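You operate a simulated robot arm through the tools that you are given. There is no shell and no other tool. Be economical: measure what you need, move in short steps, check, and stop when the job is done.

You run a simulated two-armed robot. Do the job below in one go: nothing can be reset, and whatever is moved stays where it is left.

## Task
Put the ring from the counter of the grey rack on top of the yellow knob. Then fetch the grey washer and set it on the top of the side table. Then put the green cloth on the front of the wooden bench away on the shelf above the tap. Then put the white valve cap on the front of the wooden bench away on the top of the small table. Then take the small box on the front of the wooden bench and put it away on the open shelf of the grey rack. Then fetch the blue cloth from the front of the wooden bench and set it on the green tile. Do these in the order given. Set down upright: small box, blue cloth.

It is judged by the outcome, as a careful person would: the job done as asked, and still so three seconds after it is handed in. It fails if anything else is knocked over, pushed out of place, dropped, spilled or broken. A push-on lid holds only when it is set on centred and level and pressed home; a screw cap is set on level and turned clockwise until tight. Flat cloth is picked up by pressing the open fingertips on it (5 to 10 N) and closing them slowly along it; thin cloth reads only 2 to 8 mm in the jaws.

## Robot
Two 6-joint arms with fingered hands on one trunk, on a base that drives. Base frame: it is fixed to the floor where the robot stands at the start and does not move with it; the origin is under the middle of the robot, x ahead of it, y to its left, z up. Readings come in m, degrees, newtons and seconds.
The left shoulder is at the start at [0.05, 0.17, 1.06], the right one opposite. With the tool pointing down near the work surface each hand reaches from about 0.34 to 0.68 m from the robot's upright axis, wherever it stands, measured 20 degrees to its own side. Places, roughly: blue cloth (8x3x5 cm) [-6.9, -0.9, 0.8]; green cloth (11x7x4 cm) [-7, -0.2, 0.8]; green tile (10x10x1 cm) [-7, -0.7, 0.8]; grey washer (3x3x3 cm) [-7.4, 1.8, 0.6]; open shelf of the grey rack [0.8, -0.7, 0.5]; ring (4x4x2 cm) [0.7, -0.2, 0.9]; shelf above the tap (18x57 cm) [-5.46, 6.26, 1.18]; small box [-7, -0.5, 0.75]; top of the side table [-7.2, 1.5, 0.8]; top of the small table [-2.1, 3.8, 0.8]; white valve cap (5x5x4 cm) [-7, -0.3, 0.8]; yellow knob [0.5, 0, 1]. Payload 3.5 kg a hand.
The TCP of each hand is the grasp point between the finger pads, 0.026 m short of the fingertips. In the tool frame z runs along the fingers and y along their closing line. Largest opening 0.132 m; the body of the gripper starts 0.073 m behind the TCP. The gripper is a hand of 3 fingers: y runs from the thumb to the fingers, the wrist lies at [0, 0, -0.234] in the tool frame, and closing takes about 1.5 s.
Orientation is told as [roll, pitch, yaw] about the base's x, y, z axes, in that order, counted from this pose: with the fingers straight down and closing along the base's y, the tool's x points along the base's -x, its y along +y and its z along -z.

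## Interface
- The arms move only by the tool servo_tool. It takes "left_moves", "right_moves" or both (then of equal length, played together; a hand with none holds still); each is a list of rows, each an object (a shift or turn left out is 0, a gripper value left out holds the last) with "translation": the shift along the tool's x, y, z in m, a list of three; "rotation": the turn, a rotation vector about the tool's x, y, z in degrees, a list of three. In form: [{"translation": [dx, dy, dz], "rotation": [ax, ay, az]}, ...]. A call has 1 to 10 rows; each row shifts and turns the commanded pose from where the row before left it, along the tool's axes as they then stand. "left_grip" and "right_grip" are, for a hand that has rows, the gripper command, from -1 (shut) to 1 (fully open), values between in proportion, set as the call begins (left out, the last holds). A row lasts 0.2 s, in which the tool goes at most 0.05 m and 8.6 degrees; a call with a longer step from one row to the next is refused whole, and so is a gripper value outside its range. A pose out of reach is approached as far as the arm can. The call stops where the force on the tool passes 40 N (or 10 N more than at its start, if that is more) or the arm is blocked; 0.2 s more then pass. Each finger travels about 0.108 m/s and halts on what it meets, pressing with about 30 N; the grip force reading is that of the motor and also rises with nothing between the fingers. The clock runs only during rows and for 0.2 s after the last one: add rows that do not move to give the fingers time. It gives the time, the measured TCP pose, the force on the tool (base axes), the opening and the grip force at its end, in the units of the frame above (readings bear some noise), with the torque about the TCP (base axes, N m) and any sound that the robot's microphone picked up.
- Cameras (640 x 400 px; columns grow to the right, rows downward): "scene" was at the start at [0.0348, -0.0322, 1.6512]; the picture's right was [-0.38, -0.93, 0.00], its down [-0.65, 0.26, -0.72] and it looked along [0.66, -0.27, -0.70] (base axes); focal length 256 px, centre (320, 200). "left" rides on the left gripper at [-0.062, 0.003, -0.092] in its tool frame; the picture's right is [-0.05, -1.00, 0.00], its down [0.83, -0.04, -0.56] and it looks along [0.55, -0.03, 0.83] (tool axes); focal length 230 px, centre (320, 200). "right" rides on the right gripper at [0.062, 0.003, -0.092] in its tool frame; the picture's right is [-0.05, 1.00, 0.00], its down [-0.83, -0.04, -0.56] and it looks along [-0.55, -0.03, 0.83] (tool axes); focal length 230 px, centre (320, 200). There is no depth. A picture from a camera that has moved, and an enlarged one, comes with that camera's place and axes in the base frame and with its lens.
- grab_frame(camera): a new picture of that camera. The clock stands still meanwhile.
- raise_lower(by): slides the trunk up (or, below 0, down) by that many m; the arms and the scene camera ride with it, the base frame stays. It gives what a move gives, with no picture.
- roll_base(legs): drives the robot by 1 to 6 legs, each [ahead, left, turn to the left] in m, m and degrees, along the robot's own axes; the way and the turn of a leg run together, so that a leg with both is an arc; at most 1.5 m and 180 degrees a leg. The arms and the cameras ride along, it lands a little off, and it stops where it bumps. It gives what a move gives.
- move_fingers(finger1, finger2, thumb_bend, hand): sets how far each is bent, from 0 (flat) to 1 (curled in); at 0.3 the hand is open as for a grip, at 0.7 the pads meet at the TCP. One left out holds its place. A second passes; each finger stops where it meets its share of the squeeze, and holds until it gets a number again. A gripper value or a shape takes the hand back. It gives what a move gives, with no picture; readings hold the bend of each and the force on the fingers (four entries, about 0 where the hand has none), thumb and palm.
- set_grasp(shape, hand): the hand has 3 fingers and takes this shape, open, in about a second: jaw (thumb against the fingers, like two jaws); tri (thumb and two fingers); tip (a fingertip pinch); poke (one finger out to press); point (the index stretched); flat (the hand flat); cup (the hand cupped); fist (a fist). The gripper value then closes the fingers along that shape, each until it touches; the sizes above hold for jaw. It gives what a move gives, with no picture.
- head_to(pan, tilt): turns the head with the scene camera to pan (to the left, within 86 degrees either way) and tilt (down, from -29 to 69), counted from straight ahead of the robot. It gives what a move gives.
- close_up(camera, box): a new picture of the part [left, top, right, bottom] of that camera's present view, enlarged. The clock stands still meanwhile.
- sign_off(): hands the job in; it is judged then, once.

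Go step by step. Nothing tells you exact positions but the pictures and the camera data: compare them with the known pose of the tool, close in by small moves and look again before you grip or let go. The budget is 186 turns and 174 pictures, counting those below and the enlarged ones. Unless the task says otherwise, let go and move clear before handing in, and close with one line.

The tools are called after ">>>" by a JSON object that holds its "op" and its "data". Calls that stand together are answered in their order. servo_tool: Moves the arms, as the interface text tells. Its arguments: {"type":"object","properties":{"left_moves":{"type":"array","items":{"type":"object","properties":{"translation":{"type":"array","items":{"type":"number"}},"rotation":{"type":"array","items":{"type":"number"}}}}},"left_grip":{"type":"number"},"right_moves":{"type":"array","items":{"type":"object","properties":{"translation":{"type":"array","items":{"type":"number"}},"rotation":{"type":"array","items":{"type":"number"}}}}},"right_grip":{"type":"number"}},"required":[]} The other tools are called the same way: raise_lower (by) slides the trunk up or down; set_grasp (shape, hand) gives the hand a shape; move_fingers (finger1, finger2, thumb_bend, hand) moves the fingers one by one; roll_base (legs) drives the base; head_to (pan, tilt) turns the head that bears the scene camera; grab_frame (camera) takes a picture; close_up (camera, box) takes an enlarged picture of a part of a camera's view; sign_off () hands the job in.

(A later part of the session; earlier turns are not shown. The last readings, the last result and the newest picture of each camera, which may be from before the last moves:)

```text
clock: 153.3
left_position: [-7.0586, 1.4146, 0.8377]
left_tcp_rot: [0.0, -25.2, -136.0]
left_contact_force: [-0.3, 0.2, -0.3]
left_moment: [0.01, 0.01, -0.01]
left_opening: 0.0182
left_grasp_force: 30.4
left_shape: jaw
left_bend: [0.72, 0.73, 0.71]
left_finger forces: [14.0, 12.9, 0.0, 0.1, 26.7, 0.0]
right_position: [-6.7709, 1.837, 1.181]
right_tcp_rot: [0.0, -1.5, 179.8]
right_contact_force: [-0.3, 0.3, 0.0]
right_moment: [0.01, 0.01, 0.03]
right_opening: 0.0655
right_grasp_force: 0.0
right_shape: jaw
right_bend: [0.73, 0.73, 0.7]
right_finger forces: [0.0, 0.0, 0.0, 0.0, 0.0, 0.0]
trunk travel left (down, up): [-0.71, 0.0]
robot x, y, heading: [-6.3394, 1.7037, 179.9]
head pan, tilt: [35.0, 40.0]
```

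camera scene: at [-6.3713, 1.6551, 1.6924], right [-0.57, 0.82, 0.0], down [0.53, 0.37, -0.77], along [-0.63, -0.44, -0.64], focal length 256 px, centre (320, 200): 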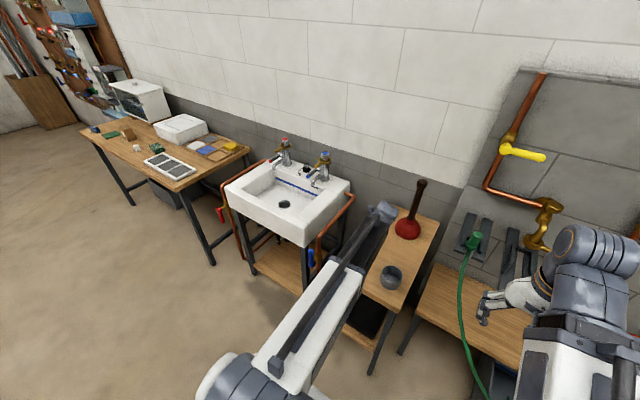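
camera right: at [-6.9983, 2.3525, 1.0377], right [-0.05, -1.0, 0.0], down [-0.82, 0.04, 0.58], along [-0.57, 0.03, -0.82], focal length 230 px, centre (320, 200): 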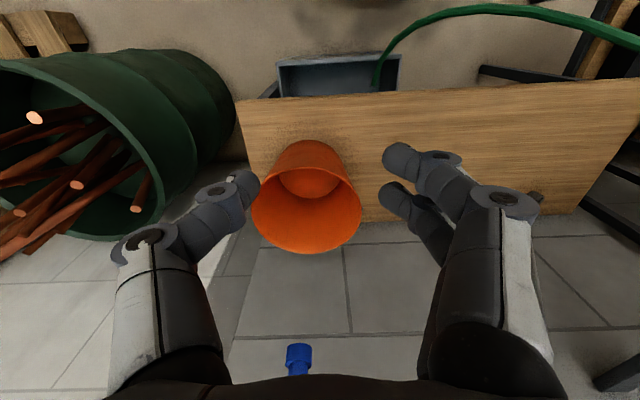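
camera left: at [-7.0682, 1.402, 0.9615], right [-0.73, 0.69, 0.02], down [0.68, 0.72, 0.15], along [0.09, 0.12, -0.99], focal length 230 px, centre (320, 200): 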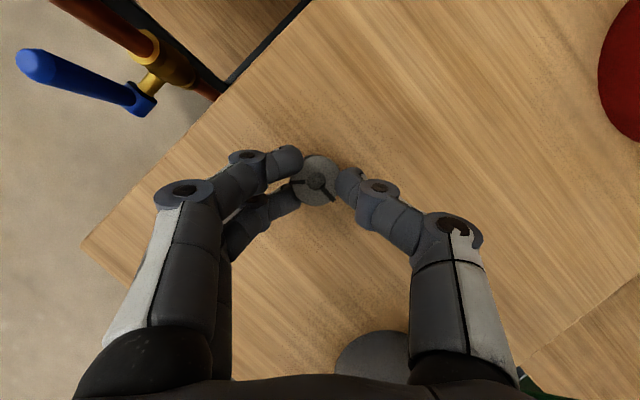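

>>> {"op": "servo_tool", "data": {"left_moves": [{"translation": [0.0017, 0, 0.0036]}, {}]}}

>>> {"op": "servo_tool", "data": {"left_moves": [{"translation": [0.0017, 0, 0.0036]}, {}]}}

```text
clock: 153.9
left_position: [-7.0599, 1.4157, 0.8355]
left_tcp_rot: [0.0, -25.3, -136.0]
left_contact_force: [0.8, -0.9, 11.6]
left_moment: [-0.12, 0.03, -0.02]
left_opening: 0.0187
left_grasp_force: 29.9
left_shape: jaw
left_bend: [0.72, 0.73, 0.71]
left_finger forces: [16.0, 14.5, 0.0, 0.0, 29.5, 0.0]
right_position: [-6.7715, 1.8375, 1.1822]
right_tcp_rot: [0.0, -1.6, 179.8]
right_contact_force: [-0.4, -0.1, 0.3]
right_moment: [-0.01, 0.02, -0.03]
right_opening: 0.0655
right_grasp_force: 0.0
right_shape: jaw
right_bend: [0.73, 0.73, 0.7]
right_finger forces: [0.0, 0.1, 0.1, 0.1, 0.1, 0.0]
trunk travel left (down, up): [-0.71, 0.0]
robot x, y, heading: [-6.3392, 1.7027, 179.5]
head pan, tilt: [35.0, 40.0]
```

```text
clock: 154.5
left_position: [-7.0604, 1.4173, 0.8345]
left_tcp_rot: [-0.1, -25.6, -136.0]
left_contact_force: [2.2, -2.1, 35.3]
left_moment: [-0.4, 0.09, 0.01]
left_opening: 0.02
left_grasp_force: 29.7
left_shape: jaw
left_bend: [0.73, 0.73, 0.72]
left_finger forces: [20.8, 17.0, 0.0, 0.0, 34.6, 0.1]
right_position: [-6.7693, 1.8377, 1.1831]
right_tcp_rot: [0.1, -1.6, 179.7]
right_contact_force: [0.4, 0.6, -0.2]
right_moment: [-0.03, -0.01, -0.01]
right_opening: 0.0655
right_grasp_force: 0.2
right_shape: jaw
right_bend: [0.73, 0.73, 0.7]
right_finger forces: [0.1, 0.1, 0.0, 0.0, 0.0, 0.1]
trunk travel left (down, up): [-0.71, 0.0]
robot x, y, heading: [-6.3391, 1.7025, 179.7]
head pan, tilt: [35.0, 40.0]
```

It is down on the table. I ease off a little, open and rise clear.

>>> {"op": "servo_tool", "data": {"left_moves": [{"translation": [-0.0017, 0, -0.0036]}, {}]}}

>>> {"op": "servo_tool", "data": {"left_moves": [{}, {}, {}, {}], "left_grip": -0.1}}

>>> {"op": "servo_tool", "data": {"left_moves": [{"translation": [-0.017, 0, -0.036]}, {"translation": [-0.017, 0, -0.036]}, {"translation": [-0.017, 0, -0.036]}, {}]}}

>>> {"op": "grab_frame", "data": {"camera": "left"}}

```text
clock: 155.1
left_position: [-7.0581, 1.4166, 0.8349]
left_tcp_rot: [0.0, -25.2, -136.1]
left_contact_force: [-0.6, -2.0, 23.0]
left_moment: [-0.24, 0.15, 0.03]
left_opening: 0.0201
left_grasp_force: 29.8
left_shape: jaw
left_bend: [0.73, 0.73, 0.72]
left_finger forces: [20.2, 15.3, 0.1, 0.0, 33.8, 0.0]
right_position: [-6.7706, 1.8383, 1.1811]
right_tcp_rot: [-0.1, -1.6, 179.7]
right_contact_force: [0.3, -0.3, 0.5]
right_moment: [0.0, -0.02, 0.02]
right_opening: 0.0656
right_grasp_force: 0.0
right_shape: jaw
right_bend: [0.73, 0.73, 0.7]
right_finger forces: [0.0, 0.0, 0.1, 0.1, 0.0, 0.1]
trunk travel left (down, up): [-0.71, 0.0]
robot x, y, heading: [-6.3412, 1.7076, 179.6]
head pan, tilt: [35.0, 40.0]
```

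```text
clock: 156.1
left_position: [-7.0603, 1.4158, 0.8323]
left_tcp_rot: [0.1, -25.1, -136.1]
left_contact_force: [0.1, 0.5, -0.1]
left_moment: [-0.02, 0.0, 0.03]
left_opening: 0.0587
left_grasp_force: 0.0
left_shape: jaw
left_bend: [0.73, 0.73, 0.7]
left_finger forces: [0.0, 0.0, 0.1, 0.1, 0.0, 0.0]
right_position: [-6.772, 1.8369, 1.181]
right_tcp_rot: [0.0, -1.6, 179.6]
right_contact_force: [0.3, 0.3, -0.4]
right_moment: [0.0, 0.03, 0.0]
right_opening: 0.0655
right_grasp_force: 0.0
right_shape: jaw
right_bend: [0.73, 0.73, 0.7]
right_finger forces: [0.0, 0.0, 0.0, 0.1, 0.0, 0.0]
trunk travel left (down, up): [-0.71, 0.0]
robot x, y, heading: [-6.3385, 1.7062, 179.4]
head pan, tilt: [35.0, 40.0]
```

```text
clock: 157.1
left_position: [-7.0594, 1.4174, 0.953]
left_tcp_rot: [0.0, -25.2, -136.1]
left_contact_force: [0.1, -0.5, 0.2]
left_moment: [0.0, -0.02, 0.01]
left_opening: 0.0589
left_grasp_force: 0.1
left_shape: jaw
left_bend: [0.73, 0.73, 0.7]
left_finger forces: [0.0, 0.0, 0.0, 0.0, 0.0, 0.1]
right_position: [-6.7711, 1.8359, 1.1811]
right_tcp_rot: [0.0, -1.6, 179.7]
right_contact_force: [0.0, 0.2, 0.4]
right_moment: [0.02, 0.05, 0.0]
right_opening: 0.0656
right_grasp_force: 0.0
right_shape: jaw
right_bend: [0.73, 0.73, 0.7]
right_finger forces: [0.0, 0.0, 0.0, 0.0, 0.1, 0.0]
trunk travel left (down, up): [-0.71, 0.0]
robot x, y, heading: [-6.3442, 1.7019, 179.7]
head pan, tilt: [35.0, 40.0]
```

```text
98 pictures are left
camera left: at [-7.0685, 1.4033, 1.0629], right [-0.73, 0.69, 0.02], down [0.68, 0.72, 0.15], along [0.09, 0.12, -0.99], focal length 230 px, centre (320, 200)
```

left: 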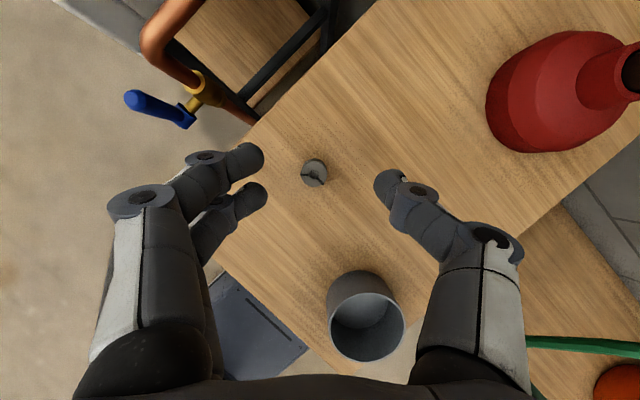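

The washer stands on the side table, so step 2 is done. I back away, return the left hand to vertical, and drive to the wooden bench.

>>> {"op": "roll_base", "data": {"legs": [[-0.4, 0, 0.3], [0, 1.0, 0], [0, 0.75, 0]]}}

>>> {"op": "servo_tool", "data": {"left_moves": [{"rotation": [0, 6.25, 0]}, {"rotation": [0, 6.25, 0]}, {"rotation": [0, 6.25, 0]}, {"rotation": [0, 6.25, 0]}, {"rotation": [0, 0, 7.5]}, {"rotation": [0, 0, 7.5]}, {"rotation": [0, 0, 7.5]}, {"rotation": [0, 0, 7.5]}, {"rotation": [0, 0, 7.5]}, {"rotation": [0, 0, 7]}], "left_grip": 1}}

>>> {"op": "head_to", "data": {"pan": 0, "tilt": 40}}

>>> {"op": "grab_frame", "data": {"camera": "scene"}}

```text
clock: 167.9
left_position: [-6.6582, -0.3233, 0.9514]
left_tcp_rot: [-0.1, -25.2, -135.3]
left_contact_force: [0.0, -0.5, -0.4]
left_moment: [0.01, 0.02, -0.02]
left_opening: 0.0589
left_grasp_force: 0.1
left_shape: jaw
left_bend: [0.73, 0.73, 0.7]
left_finger forces: [0.1, 0.0, 0.1, 0.1, 0.1, 0.0]
right_position: [-6.3768, 0.1004, 1.1811]
right_tcp_rot: [0.0, -1.5, -179.6]
right_contact_force: [-0.1, -0.4, 0.1]
right_moment: [-0.04, 0.0, 0.03]
right_opening: 0.0654
right_grasp_force: 0.0
right_shape: jaw
right_bend: [0.73, 0.73, 0.7]
right_finger forces: [0.0, 0.0, 0.0, 0.1, 0.1, 0.0]
trunk travel left (down, up): [-0.71, 0.0]
robot x, y, heading: [-5.9426, -0.026, -179.5]
head pan, tilt: [35.0, 40.0]
```

```text
clock: 170.2
left_position: [-6.6585, -0.3227, 0.9532]
left_tcp_rot: [0.1, -0.1, -179.9]
left_contact_force: [-0.2, 0.0, 0.3]
left_moment: [-0.02, 0.01, 0.01]
left_opening: 0.1319
left_grasp_force: 0.0
left_shape: jaw
left_bend: [0.3, 0.3, 0.3]
left_finger forces: [0.0, 0.0, 0.0, 0.1, 0.0, 0.0]
right_position: [-6.3755, 0.1008, 1.1825]
right_tcp_rot: [0.0, -1.6, -179.6]
right_contact_force: [-0.6, -0.2, -0.2]
right_moment: [-0.03, 0.02, 0.02]
right_opening: 0.0654
right_grasp_force: 0.0
right_shape: jaw
right_bend: [0.73, 0.73, 0.7]
right_finger forces: [0.0, 0.0, 0.0, 0.0, 0.0, 0.1]
trunk travel left (down, up): [-0.71, 0.0]
robot x, y, heading: [-5.9396, -0.0259, -179.5]
head pan, tilt: [35.0, 40.0]
```

```text
clock: 171.2
left_position: [-6.6576, -0.3225, 0.9541]
left_tcp_rot: [0.1, -0.2, -179.8]
left_contact_force: [-0.9, -0.2, -0.8]
left_moment: [0.01, -0.03, 0.0]
left_opening: 0.1318
left_grasp_force: 0.0
left_shape: jaw
left_bend: [0.3, 0.3, 0.3]
left_finger forces: [0.0, 0.1, 0.0, 0.1, 0.0, 0.0]
right_position: [-6.3773, 0.0993, 1.1818]
right_tcp_rot: [-0.1, -1.5, -179.6]
right_contact_force: [0.2, 0.1, -0.1]
right_moment: [-0.03, -0.04, 0.01]
right_opening: 0.0653
right_grasp_force: 0.0
right_shape: jaw
right_bend: [0.73, 0.73, 0.7]
right_finger forces: [0.0, 0.0, 0.0, 0.0, 0.0, 0.0]
trunk travel left (down, up): [-0.71, 0.0]
robot x, y, heading: [-5.9431, -0.0267, -179.7]
head pan, tilt: [0.0, 40.0]
```

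```text
97 pictures are left
camera scene: at [-5.9882, -0.0275, 1.6924], right [-0.01, 1.0, 0.0], down [0.64, 0.01, -0.77], along [-0.77, -0.01, -0.64], focal length 256 px, centre (320, 200)
```

scene: 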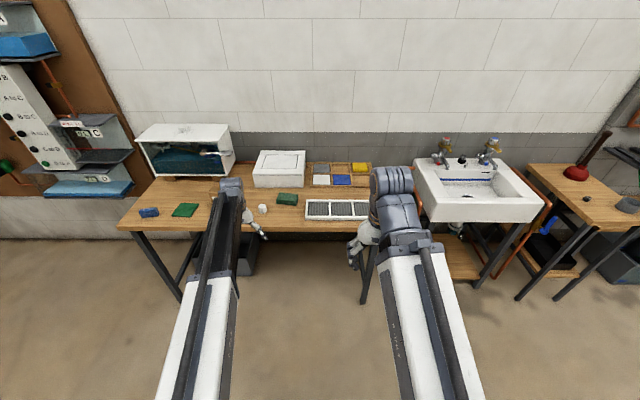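

I see the bench: blue cloth, green tile, (box hidden by my arm), white cap, green cloth. I zoom in on the front area.

>>> {"op": "close_up", "data": {"camera": "scene", "box": [110, 170, 390, 260]}}

>>> {"op": "close_up", "data": {"camera": "scene", "box": [240, 175, 340, 235]}}

```text
2.29 times, centred on (250, 215) of scene
camera zoom: at [-5.9882, -0.0275, 1.6924], right [-0.01, 1.0, 0.0], down [0.64, 0.01, -0.77], along [-0.77, -0.01, -0.64], focal length 585 px, centre (480, 166)
```

zoom: 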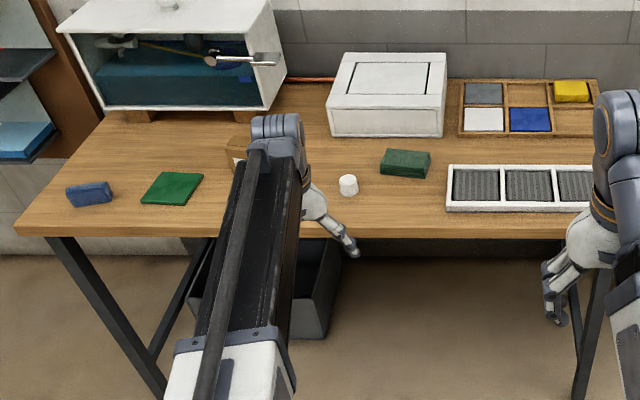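

```text
6.40 times, centred on (290, 205) of scene
camera zoom: at [-5.9882, -0.0275, 1.6924], right [-0.01, 1.0, 0.0], down [0.64, 0.01, -0.77], along [-0.77, -0.01, -0.64], focal length 1638 px, centre (512, 168)
```

zoom: 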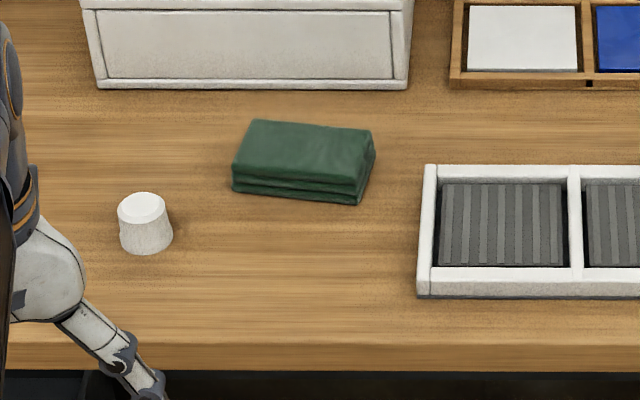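

The green cloth is a folded block at about (-7.11, -0.23). I pull the left hand in, yaw it 90° so it closes across the cloth's 7 cm side, and drive up to the bench.

>>> {"op": "servo_tool", "data": {"left_moves": [{"translation": [0.03, -0.02, 0]}, {"translation": [0.03, -0.02, 0]}, {"translation": [0.03, -0.02, 0]}, {"translation": [0.03, -0.02, 0]}, {"translation": [0.03, -0.02, 0]}, {"rotation": [0, 0, -8]}, {"rotation": [0, 0, -8]}, {"rotation": [0, 0, -8]}, {"rotation": [0, 0, -8]}, {"rotation": [0, 0, -8]}]}}

>>> {"op": "servo_tool", "data": {"left_moves": [{"rotation": [0, 0, -8]}, {"rotation": [0, 0, -8]}, {"rotation": [0, 0, -8]}, {"rotation": [0, 0, -8]}, {"rotation": [0, 0, -8]}, {"rotation": [0, 0, -8]}]}}

>>> {"op": "roll_base", "data": {"legs": [[0.6, 0, 0]]}}

>>> {"op": "grab_frame", "data": {"camera": "left"}}

>>> {"op": "grab_frame", "data": {"camera": "scene"}}

```text
clock: 173.4
left_position: [-6.5097, -0.2226, 0.9521]
left_tcp_rot: [0.0, -0.2, -139.7]
left_contact_force: [0.2, -0.5, 0.0]
left_moment: [0.02, 0.05, 0.01]
left_opening: 0.1319
left_grasp_force: 0.1
left_shape: jaw
left_bend: [0.3, 0.3, 0.3]
left_finger forces: [0.1, 0.0, 0.0, 0.0, 0.0, 0.0]
right_position: [-6.376, 0.1005, 1.1827]
right_tcp_rot: [0.0, -1.5, -179.6]
right_contact_force: [0.0, -0.7, -0.2]
right_moment: [0.01, -0.06, -0.02]
right_opening: 0.0656
right_grasp_force: 0.0
right_shape: jaw
right_bend: [0.73, 0.73, 0.7]
right_finger forces: [0.0, 0.0, 0.0, 0.0, 0.0, 0.1]
trunk travel left (down, up): [-0.71, 0.0]
robot x, y, heading: [-5.9406, -0.0268, -179.7]
head pan, tilt: [0.0, 40.0]
```

```text
clock: 174.8
left_position: [-6.5062, -0.2406, 0.9507]
left_tcp_rot: [-0.2, 0.3, -92.4]
left_contact_force: [-0.2, 0.5, -1.0]
left_moment: [0.01, -0.01, 0.01]
left_opening: 0.132
left_grasp_force: 0.1
left_shape: jaw
left_bend: [0.3, 0.3, 0.3]
left_finger forces: [0.1, 0.0, 0.0, 0.1, 0.0, 0.1]
left hand out of reach, approached as far as the arm can: row 6
right_position: [-6.3752, 0.1004, 1.1824]
right_tcp_rot: [0.0, -1.5, -179.6]
right_contact_force: [-0.4, 0.2, 0.0]
right_moment: [0.01, 0.0, 0.0]
right_opening: 0.0655
right_grasp_force: 0.2
right_shape: jaw
right_bend: [0.73, 0.73, 0.7]
right_finger forces: [0.0, 0.0, 0.1, 0.0, 0.0, 0.0]
trunk travel left (down, up): [-0.71, 0.0]
robot x, y, heading: [-5.9414, -0.0239, -179.5]
head pan, tilt: [0.0, 40.0]
```

```text
clock: 178.2
left_position: [-7.1256, -0.2423, 0.9506]
left_tcp_rot: [-0.2, 0.3, -92.7]
left_contact_force: [0.3, 0.0, 0.3]
left_moment: [0.01, 0.0, 0.01]
left_opening: 0.132
left_grasp_force: 0.1
left_shape: jaw
left_bend: [0.3, 0.3, 0.3]
left_finger forces: [0.0, 0.0, 0.0, 0.0, 0.0, 0.1]
right_position: [-6.9931, 0.0981, 1.1812]
right_tcp_rot: [0.1, -1.4, -179.8]
right_contact_force: [0.3, -0.1, -0.6]
right_moment: [-0.02, 0.02, 0.01]
right_opening: 0.0653
right_grasp_force: 0.1
right_shape: jaw
right_bend: [0.73, 0.73, 0.7]
right_finger forces: [0.0, 0.0, 0.0, 0.0, 0.1, 0.0]
trunk travel left (down, up): [-0.71, 0.0]
robot x, y, heading: [-6.5583, -0.0273, -179.7]
head pan, tilt: [0.0, 40.0]
```

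```text
94 pictures are left
camera left: at [-7.1239, -0.3036, 1.0434], right [-1.0, 0.0, 0.0], down [0.0, 0.83, 0.56], along [0.0, 0.56, -0.83], focal length 230 px, centre (320, 200)
```

left: 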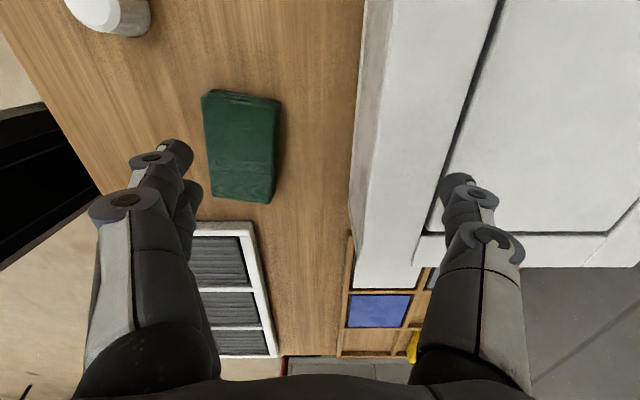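

```text
93 pictures are left
camera scene: at [-6.6053, -0.0307, 1.6924], right [0.0, 1.0, 0.0], down [0.64, 0.0, -0.77], along [-0.77, 0.0, -0.64], focal length 256 px, centre (320, 200)
```

scene: 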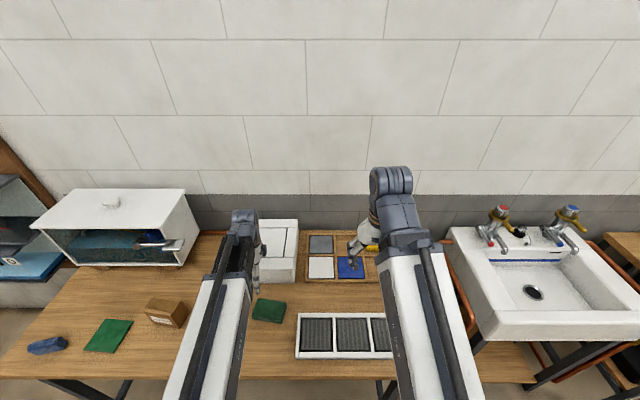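

The cloth triangulates to about (-7.04, -0.21) with the bench around z 0.78. I shift over it and descend part way.

>>> {"op": "servo_tool", "data": {"left_moves": [{"translation": [0.011, 0.028, 0]}, {"translation": [0.011, 0.028, 0]}, {"translation": [0.011, 0.028, 0]}, {"translation": [0, 0, 0.03]}, {}]}}

>>> {"op": "grab_frame", "data": {"camera": "left"}}

```text
clock: 179.4
left_position: [-7.0388, -0.2295, 0.9207]
left_tcp_rot: [-0.2, 0.5, -93.1]
left_contact_force: [1.0, 1.1, 0.1]
left_moment: [-0.04, -0.03, 0.0]
left_opening: 0.1318
left_grasp_force: 0.1
left_shape: jaw
left_bend: [0.3, 0.3, 0.3]
left_finger forces: [0.0, 0.0, 0.0, 0.0, 0.0, 0.0]
left hand out of reach, approached as far as the arm can: row 2, 3
right_position: [-6.9919, 0.0985, 1.1815]
right_tcp_rot: [0.0, -1.5, -179.8]
right_contact_force: [0.4, -0.4, -0.8]
right_moment: [0.02, 0.0, 0.01]
right_opening: 0.0654
right_grasp_force: 0.1
right_shape: jaw
right_bend: [0.73, 0.73, 0.7]
right_finger forces: [0.1, 0.0, 0.0, 0.0, 0.0, 0.0]
trunk travel left (down, up): [-0.71, 0.0]
robot x, y, heading: [-6.5563, -0.0316, -179.8]
head pan, tilt: [0.0, 40.0]
```

```text
92 pictures are left
camera left: at [-7.0386, -0.2925, 1.0128], right [-1.0, 0.0, 0.0], down [0.0, 0.83, 0.56], along [0.0, 0.56, -0.83], focal length 230 px, centre (320, 200)
```

left: 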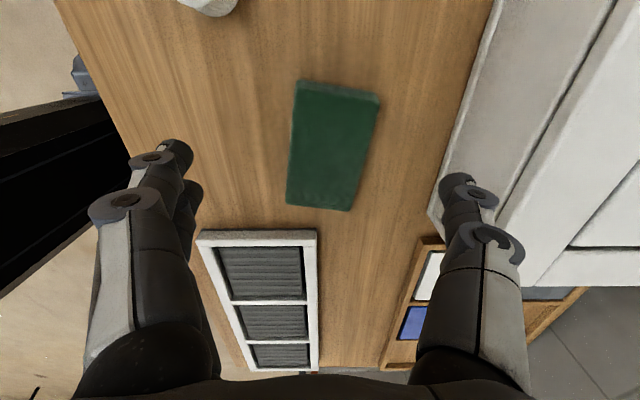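

Cloth centre is at (-7.051, -0.211), rotated a few degrees. I descend, align the yaw and shift over it.

>>> {"op": "servo_tool", "data": {"left_moves": [{"translation": [0, 0, 0.03], "rotation": [0, 0, 4]}, {"translation": [0.01, -0.006, 0.005]}, {"translation": [0.009, -0.006, 0.005]}, {}]}}

>>> {"op": "grab_frame", "data": {"camera": "left"}}

>>> {"op": "close_up", "data": {"camera": "scene", "box": [200, 230, 340, 350]}}

```text
clock: 180.4
left_position: [-7.0469, -0.2065, 0.8824]
left_tcp_rot: [-0.2, 0.2, -96.6]
left_contact_force: [-0.2, -0.6, 0.2]
left_moment: [0.0, 0.03, 0.01]
left_opening: 0.1318
left_grasp_force: 0.0
left_shape: jaw
left_bend: [0.3, 0.3, 0.3]
left_finger forces: [0.0, 0.0, 0.0, 0.0, 0.0, 0.0]
right_position: [-6.9918, 0.0988, 1.182]
right_tcp_rot: [0.0, -1.5, -179.8]
right_contact_force: [-0.3, 0.0, 0.2]
right_moment: [0.01, 0.01, 0.01]
right_opening: 0.0654
right_grasp_force: 0.0
right_shape: jaw
right_bend: [0.73, 0.73, 0.7]
right_finger forces: [0.0, 0.0, 0.1, 0.0, 0.1, 0.1]
trunk travel left (down, up): [-0.71, 0.0]
robot x, y, heading: [-6.5566, -0.0268, -179.9]
head pan, tilt: [0.0, 40.0]
```

```text
91 pictures are left
camera left: at [-7.0509, -0.2688, 0.975], right [-1.0, 0.07, 0.0], down [0.06, 0.83, 0.56], along [0.03, 0.56, -0.83], focal length 230 px, centre (320, 200)
```

left: 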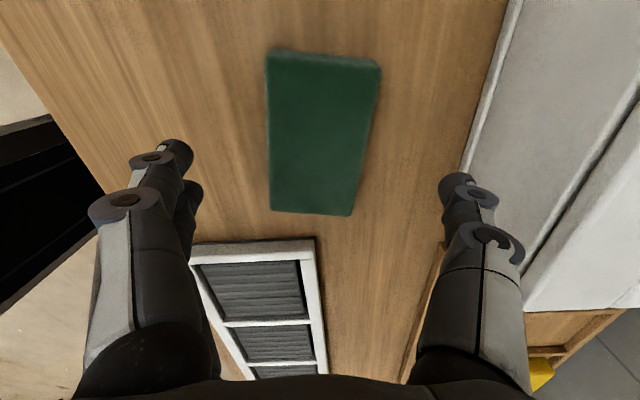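

```text
3.33 times, centred on (270, 290) of scene
camera zoom: at [-6.6045, -0.0307, 1.6924], right [0.0, 1.0, 0.0], down [0.64, 0.0, -0.77], along [-0.77, 0.0, -0.64], focal length 853 px, centre (487, -100)
```

zoom: 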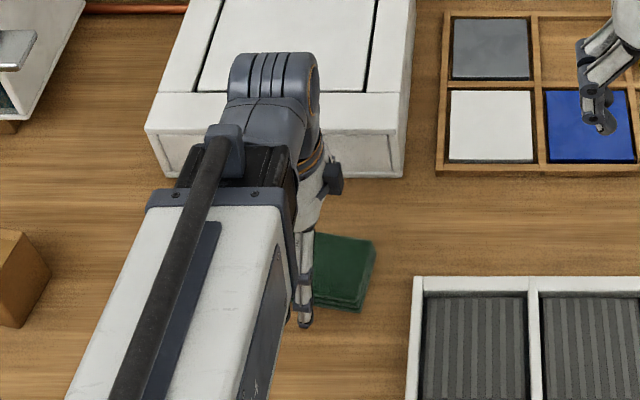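

Nearly centred. I fine-tune and descend so the fingertips straddle the folded cloth near the bench top.

>>> {"op": "servo_tool", "data": {"left_moves": [{"translation": [-0.005, -0.004, 0.02], "rotation": [0, 0, 4]}, {"translation": [0, 0, 0.03]}, {"translation": [0, 0, 0.025]}, {}]}}

>>> {"op": "grab_frame", "data": {"camera": "left"}}

```text
clock: 181.2
left_position: [-7.0544, -0.2123, 0.8231]
left_tcp_rot: [-0.7, 0.3, -100.8]
left_contact_force: [1.0, 1.7, 19.4]
left_moment: [-0.08, -0.72, 0.07]
left_opening: 0.1319
left_grasp_force: 0.1
left_shape: jaw
left_bend: [0.28, 0.28, 0.3]
left_finger forces: [7.3, 6.8, 0.0, 0.1, 5.4, 0.1]
right_position: [-6.9912, 0.0986, 1.1812]
right_tcp_rot: [0.0, -1.6, -179.8]
right_contact_force: [0.1, -0.4, 0.0]
right_moment: [0.04, -0.04, 0.02]
right_opening: 0.0658
right_grasp_force: 0.1
right_shape: jaw
right_bend: [0.73, 0.73, 0.7]
right_finger forces: [0.0, 0.0, 0.0, 0.0, 0.0, 0.1]
trunk travel left (down, up): [-0.71, 0.0]
robot x, y, heading: [-6.5629, -0.0286, -179.6]
head pan, tilt: [0.0, 40.0]
stopped in row 3 (left hand): the force on the tool passed its limit at 68 N (the readings are from after the stop); the commanded pose is now the measured one
```

```text
89 pictures are left
camera left: at [-7.0617, -0.2732, 0.9155], right [-0.99, 0.14, 0.01], down [0.12, 0.82, 0.56], along [0.07, 0.55, -0.83], focal length 230 px, centre (320, 200)
```

left: 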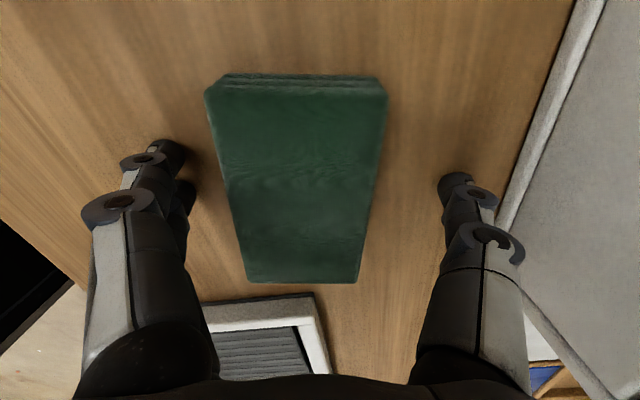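

The fingertips touched the bench (bench top ≈ 0.797). I lift 5 mm and close on the cloth.

>>> {"op": "servo_tool", "data": {"left_moves": [{"translation": [0, 0, -0.006]}, {}, {}]}}

>>> {"op": "servo_tool", "data": {"left_moves": [{}, {}, {}, {}, {}, {}, {}, {}], "left_grip": -1}}

>>> {"op": "grab_frame", "data": {"camera": "left"}}

```text
clock: 182.0
left_position: [-7.0546, -0.2126, 0.8275]
left_tcp_rot: [-0.6, 0.1, -100.8]
left_contact_force: [-0.1, 0.1, 0.0]
left_moment: [-0.01, -0.02, 0.03]
left_opening: 0.1321
left_grasp_force: 0.2
left_shape: jaw
left_bend: [0.3, 0.3, 0.3]
left_finger forces: [0.0, 0.0, 0.0, 0.0, 0.0, 0.0]
right_position: [-6.9925, 0.0991, 1.1823]
right_tcp_rot: [-0.1, -1.6, -179.7]
right_contact_force: [-0.3, -0.8, 0.8]
right_moment: [-0.01, -0.01, 0.0]
right_opening: 0.0657
right_grasp_force: 0.0
right_shape: jaw
right_bend: [0.73, 0.73, 0.7]
right_finger forces: [0.0, 0.0, 0.0, 0.0, 0.0, 0.1]
trunk travel left (down, up): [-0.71, 0.0]
robot x, y, heading: [-6.5609, -0.0282, -179.9]
head pan, tilt: [0.0, 40.0]
```

```text
clock: 183.8
left_position: [-7.0537, -0.2126, 0.827]
left_tcp_rot: [-0.6, 0.2, -100.7]
left_contact_force: [-0.2, -0.1, -0.3]
left_moment: [0.01, -0.03, 0.0]
left_opening: 0.0615
left_grasp_force: 29.8
left_shape: jaw
left_bend: [0.73, 0.73, 0.7]
left_finger forces: [13.5, 13.6, 0.0, 0.0, 27.2, 0.0]
right_position: [-6.9924, 0.0979, 1.1806]
right_tcp_rot: [0.0, -1.5, -179.8]
right_contact_force: [0.0, 0.3, -1.0]
right_moment: [0.0, -0.02, 0.01]
right_opening: 0.0652
right_grasp_force: 0.0
right_shape: jaw
right_bend: [0.73, 0.73, 0.7]
right_finger forces: [0.1, 0.0, 0.0, 0.0, 0.0, 0.1]
trunk travel left (down, up): [-0.71, 0.0]
robot x, y, heading: [-6.5573, -0.0275, -179.9]
head pan, tilt: [0.0, 40.0]
```

```text
88 pictures are left
camera left: at [-7.0618, -0.2739, 0.9203], right [-0.99, 0.14, 0.01], down [0.12, 0.82, 0.56], along [0.07, 0.55, -0.83], focal length 230 px, centre (320, 200)
```

left: 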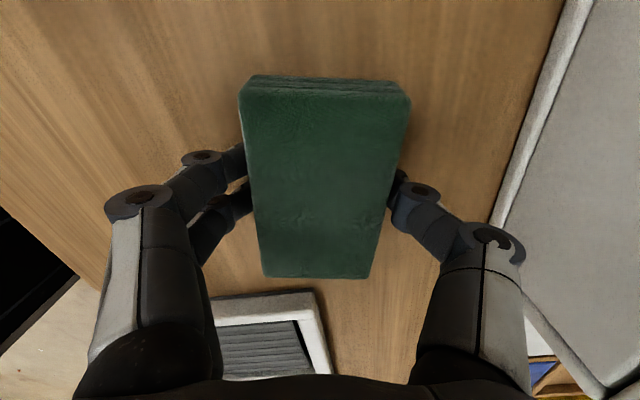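

The cloth is firmly gripped. I lift it, back off the bench, turn right to face +y and look along the way.

>>> {"op": "servo_tool", "data": {"left_moves": [{"translation": [0, 0, -0.04]}, {"translation": [0, 0, -0.04]}, {"translation": [0, 0, -0.03]}, {}]}}

>>> {"op": "roll_base", "data": {"legs": [[-0.7, 0, 0], [0, 0, -90]]}}

>>> {"op": "head_to", "data": {"pan": 0, "tilt": 20}}

>>> {"op": "grab_frame", "data": {"camera": "scene"}}

```text
clock: 184.8
left_position: [-7.0513, -0.2144, 0.94]
left_tcp_rot: [-0.6, 0.2, -100.7]
left_contact_force: [0.0, -0.4, -0.9]
left_moment: [-0.02, 0.02, 0.01]
left_opening: 0.0615
left_grasp_force: 29.7
left_shape: jaw
left_bend: [0.73, 0.73, 0.7]
left_finger forces: [13.6, 13.6, 0.1, 0.0, 27.2, 0.1]
right_position: [-6.9925, 0.0982, 1.1811]
right_tcp_rot: [0.0, -1.5, -179.8]
right_contact_force: [-0.6, -0.7, -0.1]
right_moment: [-0.02, -0.02, 0.01]
right_opening: 0.0654
right_grasp_force: 0.1
right_shape: jaw
right_bend: [0.73, 0.73, 0.7]
right_finger forces: [0.0, 0.0, 0.0, 0.0, 0.0, 0.0]
trunk travel left (down, up): [-0.71, 0.0]
robot x, y, heading: [-6.5578, -0.0324, -179.7]
head pan, tilt: [0.0, 40.0]
```

```text
clock: 192.4
left_position: [-6.0587, 0.4668, 0.9373]
left_tcp_rot: [-0.5, 0.2, 170.0]
left_contact_force: [0.0, 0.0, -1.2]
left_moment: [-0.02, 0.02, 0.01]
left_opening: 0.0613
left_grasp_force: 30.1
left_shape: jaw
left_bend: [0.73, 0.73, 0.7]
left_finger forces: [13.4, 13.6, 0.1, 0.0, 26.9, 0.0]
right_position: [-5.7447, 0.4119, 1.181]
right_tcp_rot: [0.0, -1.5, 91.0]
right_contact_force: [0.5, 0.2, 0.6]
right_moment: [-0.02, 0.0, -0.04]
right_opening: 0.0656
right_grasp_force: 0.0
right_shape: jaw
right_bend: [0.73, 0.73, 0.7]
right_finger forces: [0.0, 0.1, 0.1, 0.1, 0.1, 0.1]
trunk travel left (down, up): [-0.71, 0.0]
robot x, y, heading: [-5.8683, -0.0234, 90.8]
head pan, tilt: [0.0, 40.0]
```

```text
clock: 193.2
left_position: [-6.0599, 0.4678, 0.9383]
left_tcp_rot: [-0.6, 0.2, 170.0]
left_contact_force: [0.9, -1.0, -0.4]
left_moment: [-0.01, -0.02, -0.02]
left_opening: 0.061
left_grasp_force: 29.9
left_shape: jaw
left_bend: [0.73, 0.73, 0.7]
left_finger forces: [13.3, 13.6, 0.1, 0.1, 27.0, 0.0]
right_position: [-5.7442, 0.4125, 1.1822]
right_tcp_rot: [-0.1, -1.4, 91.0]
right_contact_force: [0.3, 0.1, -0.6]
right_moment: [-0.01, 0.0, 0.01]
right_opening: 0.0655
right_grasp_force: 0.0
right_shape: jaw
right_bend: [0.73, 0.73, 0.7]
right_finger forces: [0.1, 0.0, 0.1, 0.0, 0.1, 0.1]
trunk travel left (down, up): [-0.71, 0.0]
robot x, y, heading: [-5.8655, -0.0211, 91.0]
head pan, tilt: [0.0, 20.0]
```

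```text
87 pictures are left
camera scene: at [-5.8687, 0.029, 1.7237], right [1.0, 0.02, 0.0], down [0.01, -0.34, -0.94], along [-0.02, 0.94, -0.34], focal length 256 px, centre (320, 200)
```

scene: 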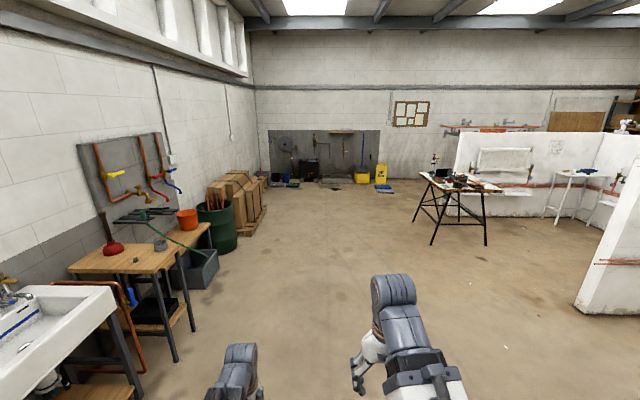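

The shelf above the tap is on the far dark wall panel, at roughly (342, 132) in the picture. The floor ahead is clear, so I drive toward it and then look closely.

>>> {"op": "roll_base", "data": {"legs": [[1.5, -0.1, -1], [1.5, -0.1, 0], [1.4, -0.08, 0]]}}

>>> {"op": "head_to", "data": {"pan": 0, "tilt": 25}}

>>> {"op": "grab_frame", "data": {"camera": "scene"}}

```text
refused: leg 1 is longer than a leg can be; nothing moved
```

```text
clock: 193.9
left_position: [-6.0594, 0.4693, 0.9372]
left_tcp_rot: [-0.6, 0.2, 170.0]
left_contact_force: [0.6, 0.7, 0.2]
left_moment: [-0.01, -0.02, 0.0]
left_opening: 0.0613
left_grasp_force: 29.1
left_shape: jaw
left_bend: [0.73, 0.73, 0.7]
left_finger forces: [13.4, 13.7, 0.0, 0.0, 26.9, 0.1]
right_position: [-5.7445, 0.4116, 1.1817]
right_tcp_rot: [0.0, -1.5, 91.0]
right_contact_force: [0.0, -1.0, 1.0]
right_moment: [-0.02, 0.04, 0.02]
right_opening: 0.065
right_grasp_force: 0.1
right_shape: jaw
right_bend: [0.73, 0.73, 0.7]
right_finger forces: [0.0, 0.1, 0.0, 0.0, 0.0, 0.0]
trunk travel left (down, up): [-0.71, 0.0]
robot x, y, heading: [-5.8658, -0.0224, 91.2]
head pan, tilt: [0.0, 25.0]
```

```text
86 pictures are left
camera scene: at [-5.8687, 0.0281, 1.7158], right [1.0, 0.02, 0.0], down [0.01, -0.42, -0.91], along [-0.02, 0.91, -0.42], focal length 256 px, centre (320, 200)
```

scene: 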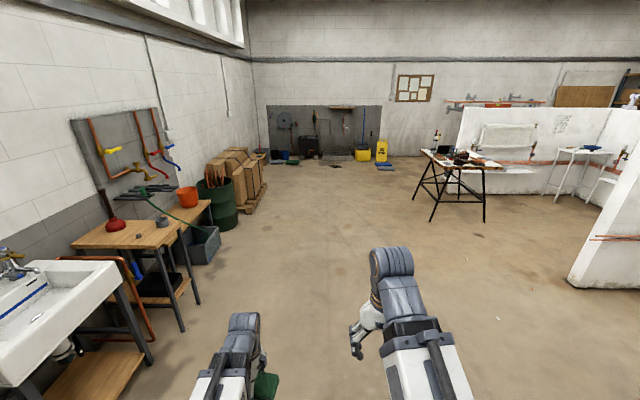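

The first leg was just over the length limit. I redo the drive with slightly shorter legs.

>>> {"op": "roll_base", "data": {"legs": [[1.45, -0.1, -1.2], [1.45, -0.1, 0], [1.45, -0.08, 0]]}}

>>> {"op": "grab_frame", "data": {"camera": "scene"}}

```text
clock: 214.4
left_position: [-5.7804, 4.7518, 0.9379]
left_tcp_rot: [-0.6, 0.2, 168.4]
left_contact_force: [-0.5, -0.1, -1.3]
left_moment: [0.0, -0.01, -0.03]
left_opening: 0.0609
left_grasp_force: 30.0
left_shape: jaw
left_bend: [0.73, 0.73, 0.7]
left_finger forces: [13.5, 13.6, 0.0, 0.0, 27.1, 0.1]
right_position: [-5.4673, 4.6876, 1.1805]
right_tcp_rot: [0.1, -1.5, 89.2]
right_contact_force: [0.4, 0.1, -0.1]
right_moment: [-0.02, 0.0, 0.01]
right_opening: 0.0653
right_grasp_force: 0.0
right_shape: jaw
right_bend: [0.73, 0.73, 0.7]
right_finger forces: [0.0, 0.1, 0.1, 0.0, 0.0, 0.0]
trunk travel left (down, up): [-0.71, 0.0]
robot x, y, heading: [-5.6045, 4.2539, 89.5]
head pan, tilt: [0.0, 25.0]
```

```text
85 pictures are left
camera scene: at [-5.604, 4.3074, 1.7157], right [1.0, -0.01, 0.0], down [-0.01, -0.42, -0.91], along [0.01, 0.91, -0.42], focal length 256 px, centre (320, 200)
```

scene: 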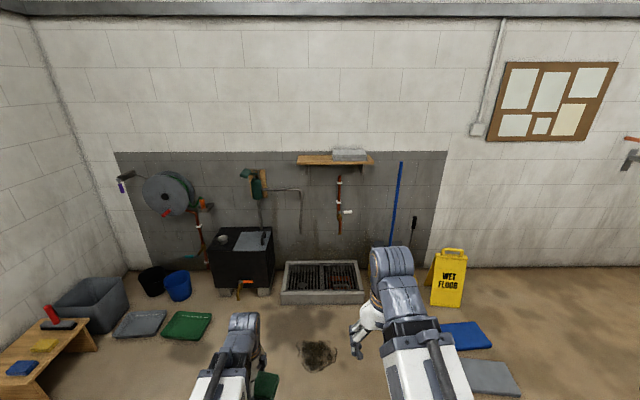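

The shelf is in view, with a grey box on its right part and the left part free; a concrete drain tray lies on the floor below it. I zoom in to measure the shelf and tray.

>>> {"op": "close_up", "data": {"camera": "scene", "box": [270, 130, 400, 210]}}

>>> {"op": "close_up", "data": {"camera": "scene", "box": [200, 220, 480, 380]}}

```text
4.92 times, centred on (335, 170) of scene
camera zoom: at [-5.604, 4.3074, 1.7157], right [1.0, -0.01, 0.0], down [-0.01, -0.42, -0.91], along [0.01, 0.91, -0.42], focal length 1260 px, centre (246, 348)
```

zoom: 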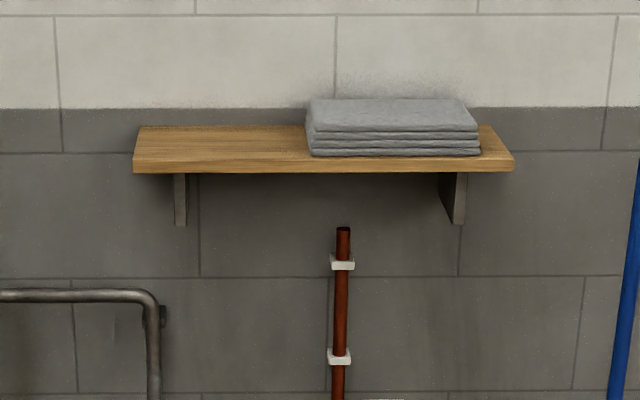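

```text
2.29 times, centred on (340, 300) of scene
camera zoom: at [-5.604, 4.3074, 1.7157], right [1.0, -0.01, 0.0], down [-0.01, -0.42, -0.91], along [0.01, 0.91, -0.42], focal length 585 px, centre (274, -29)
```

zoom: 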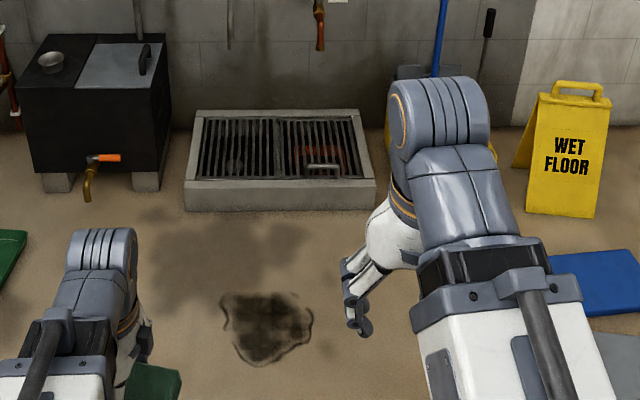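

The shelf top is at z 1.18, front edge y ≈ 6.15, with the left part free from x = -5.75 to -5.49. The tray's front edge is at y ≈ 5.9, so the base axis may go to about y = 5.57. I extend and raise the left hand to clear the shelf first.

>>> {"op": "servo_tool", "data": {"left_moves": [{"translation": [0, -0.0115, -0.0305], "rotation": [0, 0, -5.8]}, {"translation": [0, -0.0115, -0.0305], "rotation": [0, 0, -5.8]}, {"translation": [0, -0.0115, -0.0305]}, {"translation": [0, -0.0115, -0.0305]}, {"translation": [0, -0.0115, -0.0305]}, {"translation": [0, -0.0115, -0.0305]}, {"translation": [0, -0.0115, -0.0305]}, {"translation": [0, -0.0115, -0.0305]}, {"translation": [0, -0.0115, -0.0305]}, {"translation": [0, -0.0115, -0.0305]}]}}

>>> {"op": "roll_base", "data": {"legs": [[1.0, -0.14, 0.5]]}}

>>> {"op": "grab_frame", "data": {"camera": "scene"}}

```text
clock: 216.6
left_position: [-5.8412, 4.8584, 1.2443]
left_tcp_rot: [-0.6, 0.3, 179.5]
left_contact_force: [0.8, -0.7, -1.0]
left_moment: [0.05, 0.01, -0.03]
left_opening: 0.0609
left_grasp_force: 30.3
left_shape: jaw
left_bend: [0.73, 0.73, 0.7]
left_finger forces: [13.5, 13.6, 0.0, 0.0, 27.0, 0.0]
left hand out of reach, approached as far as the arm can: row 2, 3, 4, 8, 10
right_position: [-5.4693, 4.6876, 1.1812]
right_tcp_rot: [0.0, -1.5, 89.2]
right_contact_force: [0.1, 0.4, -0.3]
right_moment: [0.0, 0.0, -0.01]
right_opening: 0.0655
right_grasp_force: 0.1
right_shape: jaw
right_bend: [0.73, 0.73, 0.7]
right_finger forces: [0.0, 0.1, 0.0, 0.0, 0.1, 0.0]
trunk travel left (down, up): [-0.71, 0.0]
robot x, y, heading: [-5.6041, 4.2604, 89.2]
head pan, tilt: [0.0, 25.0]
```

```text
clock: 221.8
left_position: [-5.728, 5.8519, 1.243]
left_tcp_rot: [-0.6, 0.3, -178.7]
left_contact_force: [0.0, -0.1, -1.4]
left_moment: [-0.01, -0.01, 0.01]
left_opening: 0.0609
left_grasp_force: 29.7
left_shape: jaw
left_bend: [0.73, 0.73, 0.7]
left_finger forces: [13.5, 13.5, 0.0, 0.1, 27.1, 0.1]
right_position: [-5.3505, 5.6923, 1.1816]
right_tcp_rot: [0.0, -1.4, 91.2]
right_contact_force: [0.4, 0.0, 0.2]
right_moment: [0.0, -0.04, 0.01]
right_opening: 0.0654
right_grasp_force: 0.1
right_shape: jaw
right_bend: [0.73, 0.73, 0.7]
right_finger forces: [0.0, 0.1, 0.0, 0.1, 0.0, 0.0]
trunk travel left (down, up): [-0.71, 0.0]
robot x, y, heading: [-5.4727, 5.2581, 91.1]
head pan, tilt: [0.0, 25.0]
```

```text
82 pictures are left
camera scene: at [-5.4725, 5.3088, 1.7157], right [1.0, 0.02, 0.0], down [0.01, -0.42, -0.91], along [-0.02, 0.91, -0.42], focal length 256 px, centre (320, 200)
```

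scene: 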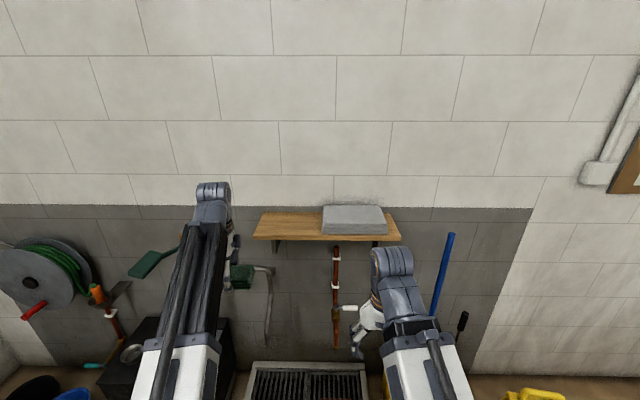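

Shelf measurements are confirmed. I shift the hand right by 10 cm and drive in 0.30 m.

>>> {"op": "servo_tool", "data": {"left_moves": [{"translation": [0.035, -0.008, 0]}, {"translation": [0.035, -0.008, 0]}, {"translation": [0.03, -0.008, 0]}, {}]}}

>>> {"op": "roll_base", "data": {"legs": [[0.3, 0, -0.8]]}}

>>> {"op": "head_to", "data": {"pan": 0, "tilt": 40}}

>>> {"op": "grab_frame", "data": {"camera": "scene"}}

>>> {"op": "grab_frame", "data": {"camera": "left"}}

```text
clock: 222.8
left_position: [-5.7168, 5.8685, 1.2434]
left_tcp_rot: [-0.6, 0.1, -179.9]
left_contact_force: [-0.1, -1.2, -0.6]
left_moment: [0.04, -0.01, 0.0]
left_opening: 0.061
left_grasp_force: 30.1
left_shape: jaw
left_bend: [0.73, 0.73, 0.7]
left_finger forces: [13.5, 13.6, 0.0, 0.1, 27.2, 0.1]
left hand out of reach, approached as far as the arm can: row 1, 2, 3
right_position: [-5.3485, 5.6922, 1.1799]
right_tcp_rot: [0.1, -1.5, 91.0]
right_contact_force: [-0.1, -0.3, 0.8]
right_moment: [0.0, -0.01, -0.03]
right_opening: 0.0655
right_grasp_force: 0.2
right_shape: jaw
right_bend: [0.73, 0.73, 0.7]
right_finger forces: [0.0, 0.1, 0.0, 0.0, 0.0, 0.1]
trunk travel left (down, up): [-0.71, 0.0]
robot x, y, heading: [-5.4712, 5.2558, 91.2]
head pan, tilt: [0.0, 25.0]
```

```text
clock: 224.9
left_position: [-5.7213, 6.1747, 1.2425]
left_tcp_rot: [-0.5, 0.2, 179.9]
left_contact_force: [-0.8, 0.2, -0.8]
left_moment: [-0.05, 0.02, 0.0]
left_opening: 0.0611
left_grasp_force: 30.1
left_shape: jaw
left_bend: [0.73, 0.73, 0.7]
left_finger forces: [13.4, 13.7, 0.1, 0.0, 27.1, 0.0]
right_position: [-5.3553, 5.9998, 1.1808]
right_tcp_rot: [0.0, -1.4, 91.0]
right_contact_force: [-0.4, 0.7, 0.5]
right_moment: [-0.03, 0.0, -0.01]
right_opening: 0.0655
right_grasp_force: 0.1
right_shape: jaw
right_bend: [0.73, 0.73, 0.7]
right_finger forces: [0.0, 0.0, 0.0, 0.0, 0.0, 0.1]
trunk travel left (down, up): [-0.71, 0.0]
robot x, y, heading: [-5.4773, 5.5633, 91.2]
head pan, tilt: [0.0, 25.0]
```

```text
clock: 225.7
left_position: [-5.7205, 6.1738, 1.2426]
left_tcp_rot: [-0.5, 0.3, 179.9]
left_contact_force: [0.2, 0.1, -0.2]
left_moment: [0.0, 0.03, -0.03]
left_opening: 0.061
left_grasp_force: 30.2
left_shape: jaw
left_bend: [0.73, 0.73, 0.7]
left_finger forces: [13.5, 13.6, 0.0, 0.0, 27.1, 0.1]
right_position: [-5.355, 5.9985, 1.1815]
right_tcp_rot: [0.1, -1.5, 91.0]
right_contact_force: [0.4, -0.5, -0.3]
right_moment: [-0.05, 0.0, -0.01]
right_opening: 0.0653
right_grasp_force: 0.0
right_shape: jaw
right_bend: [0.73, 0.73, 0.7]
right_finger forces: [0.0, 0.0, 0.0, 0.0, 0.0, 0.0]
trunk travel left (down, up): [-0.71, 0.0]
robot x, y, heading: [-5.4764, 5.5621, 91.3]
head pan, tilt: [0.0, 40.0]
```

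```text
81 pictures are left
camera scene: at [-5.4782, 5.6068, 1.6925], right [1.0, 0.02, 0.0], down [0.01, -0.64, -0.77], along [-0.01, 0.77, -0.64], focal length 256 px, centre (320, 200)
```

scene: 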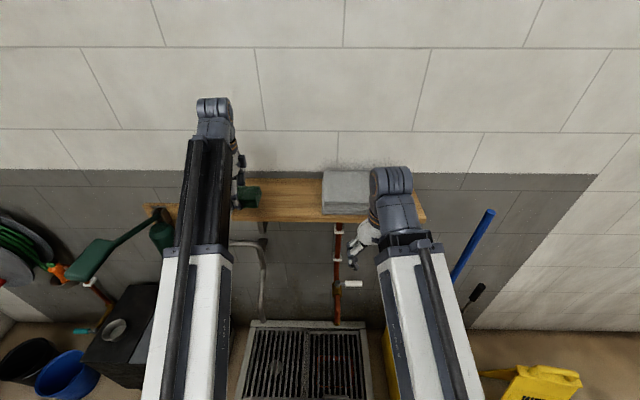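

```text
80 pictures are left
camera left: at [-5.783, 6.1703, 1.3352], right [-0.05, 1.0, 0.01], down [0.83, 0.04, 0.56], along [0.56, 0.04, -0.83], focal length 230 px, centre (320, 200)
```

left: 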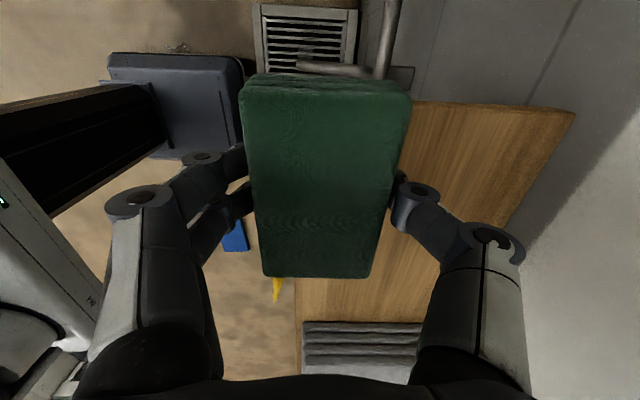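

The cloth hangs over the shelf's left front; the hand's yaw is at a joint limit, which blocks the sideways move. I turn it back about 12° and then shift right and forward.

>>> {"op": "servo_tool", "data": {"left_moves": [{"rotation": [0, 0, 6]}, {"rotation": [0, 0, 6]}, {"translation": [0.03, -0.016, 0]}, {"translation": [0.03, -0.016, 0]}, {"translation": [0.025, -0.008, 0]}, {}]}}

>>> {"op": "grab_frame", "data": {"camera": "left"}}

```text
clock: 227.1
left_position: [-5.6297, 6.1958, 1.2428]
left_tcp_rot: [-0.6, 0.2, 168.0]
left_contact_force: [-0.4, 0.0, -0.8]
left_moment: [0.0, 0.0, 0.01]
left_opening: 0.061
left_grasp_force: 29.9
left_shape: jaw
left_bend: [0.73, 0.73, 0.7]
left_finger forces: [13.5, 13.6, 0.0, 0.0, 27.0, 0.1]
right_position: [-5.3549, 5.9972, 1.1813]
right_tcp_rot: [0.0, -1.6, 91.1]
right_contact_force: [-0.1, 0.9, -0.3]
right_moment: [0.0, 0.01, 0.03]
right_opening: 0.0653
right_grasp_force: 0.1
right_shape: jaw
right_bend: [0.73, 0.73, 0.7]
right_finger forces: [0.0, 0.0, 0.0, 0.0, 0.1, 0.0]
trunk travel left (down, up): [-0.71, 0.0]
robot x, y, heading: [-5.4802, 5.5592, 91.2]
head pan, tilt: [0.0, 40.0]
```

```text
79 pictures are left
camera left: at [-5.6916, 6.2046, 1.3354], right [0.16, 0.99, 0.01], down [0.82, -0.14, 0.56], along [0.55, -0.08, -0.83], focal length 230 px, centre (320, 200)
```

left: 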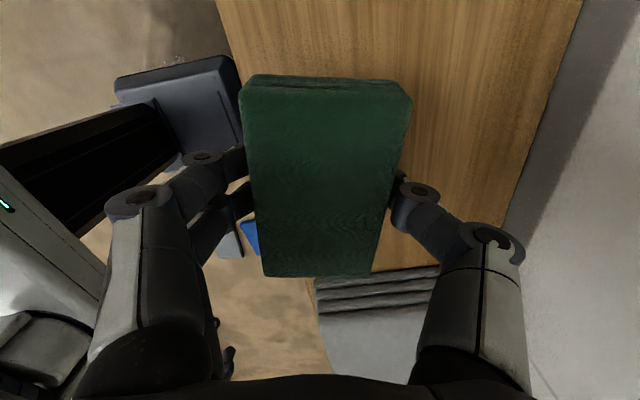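

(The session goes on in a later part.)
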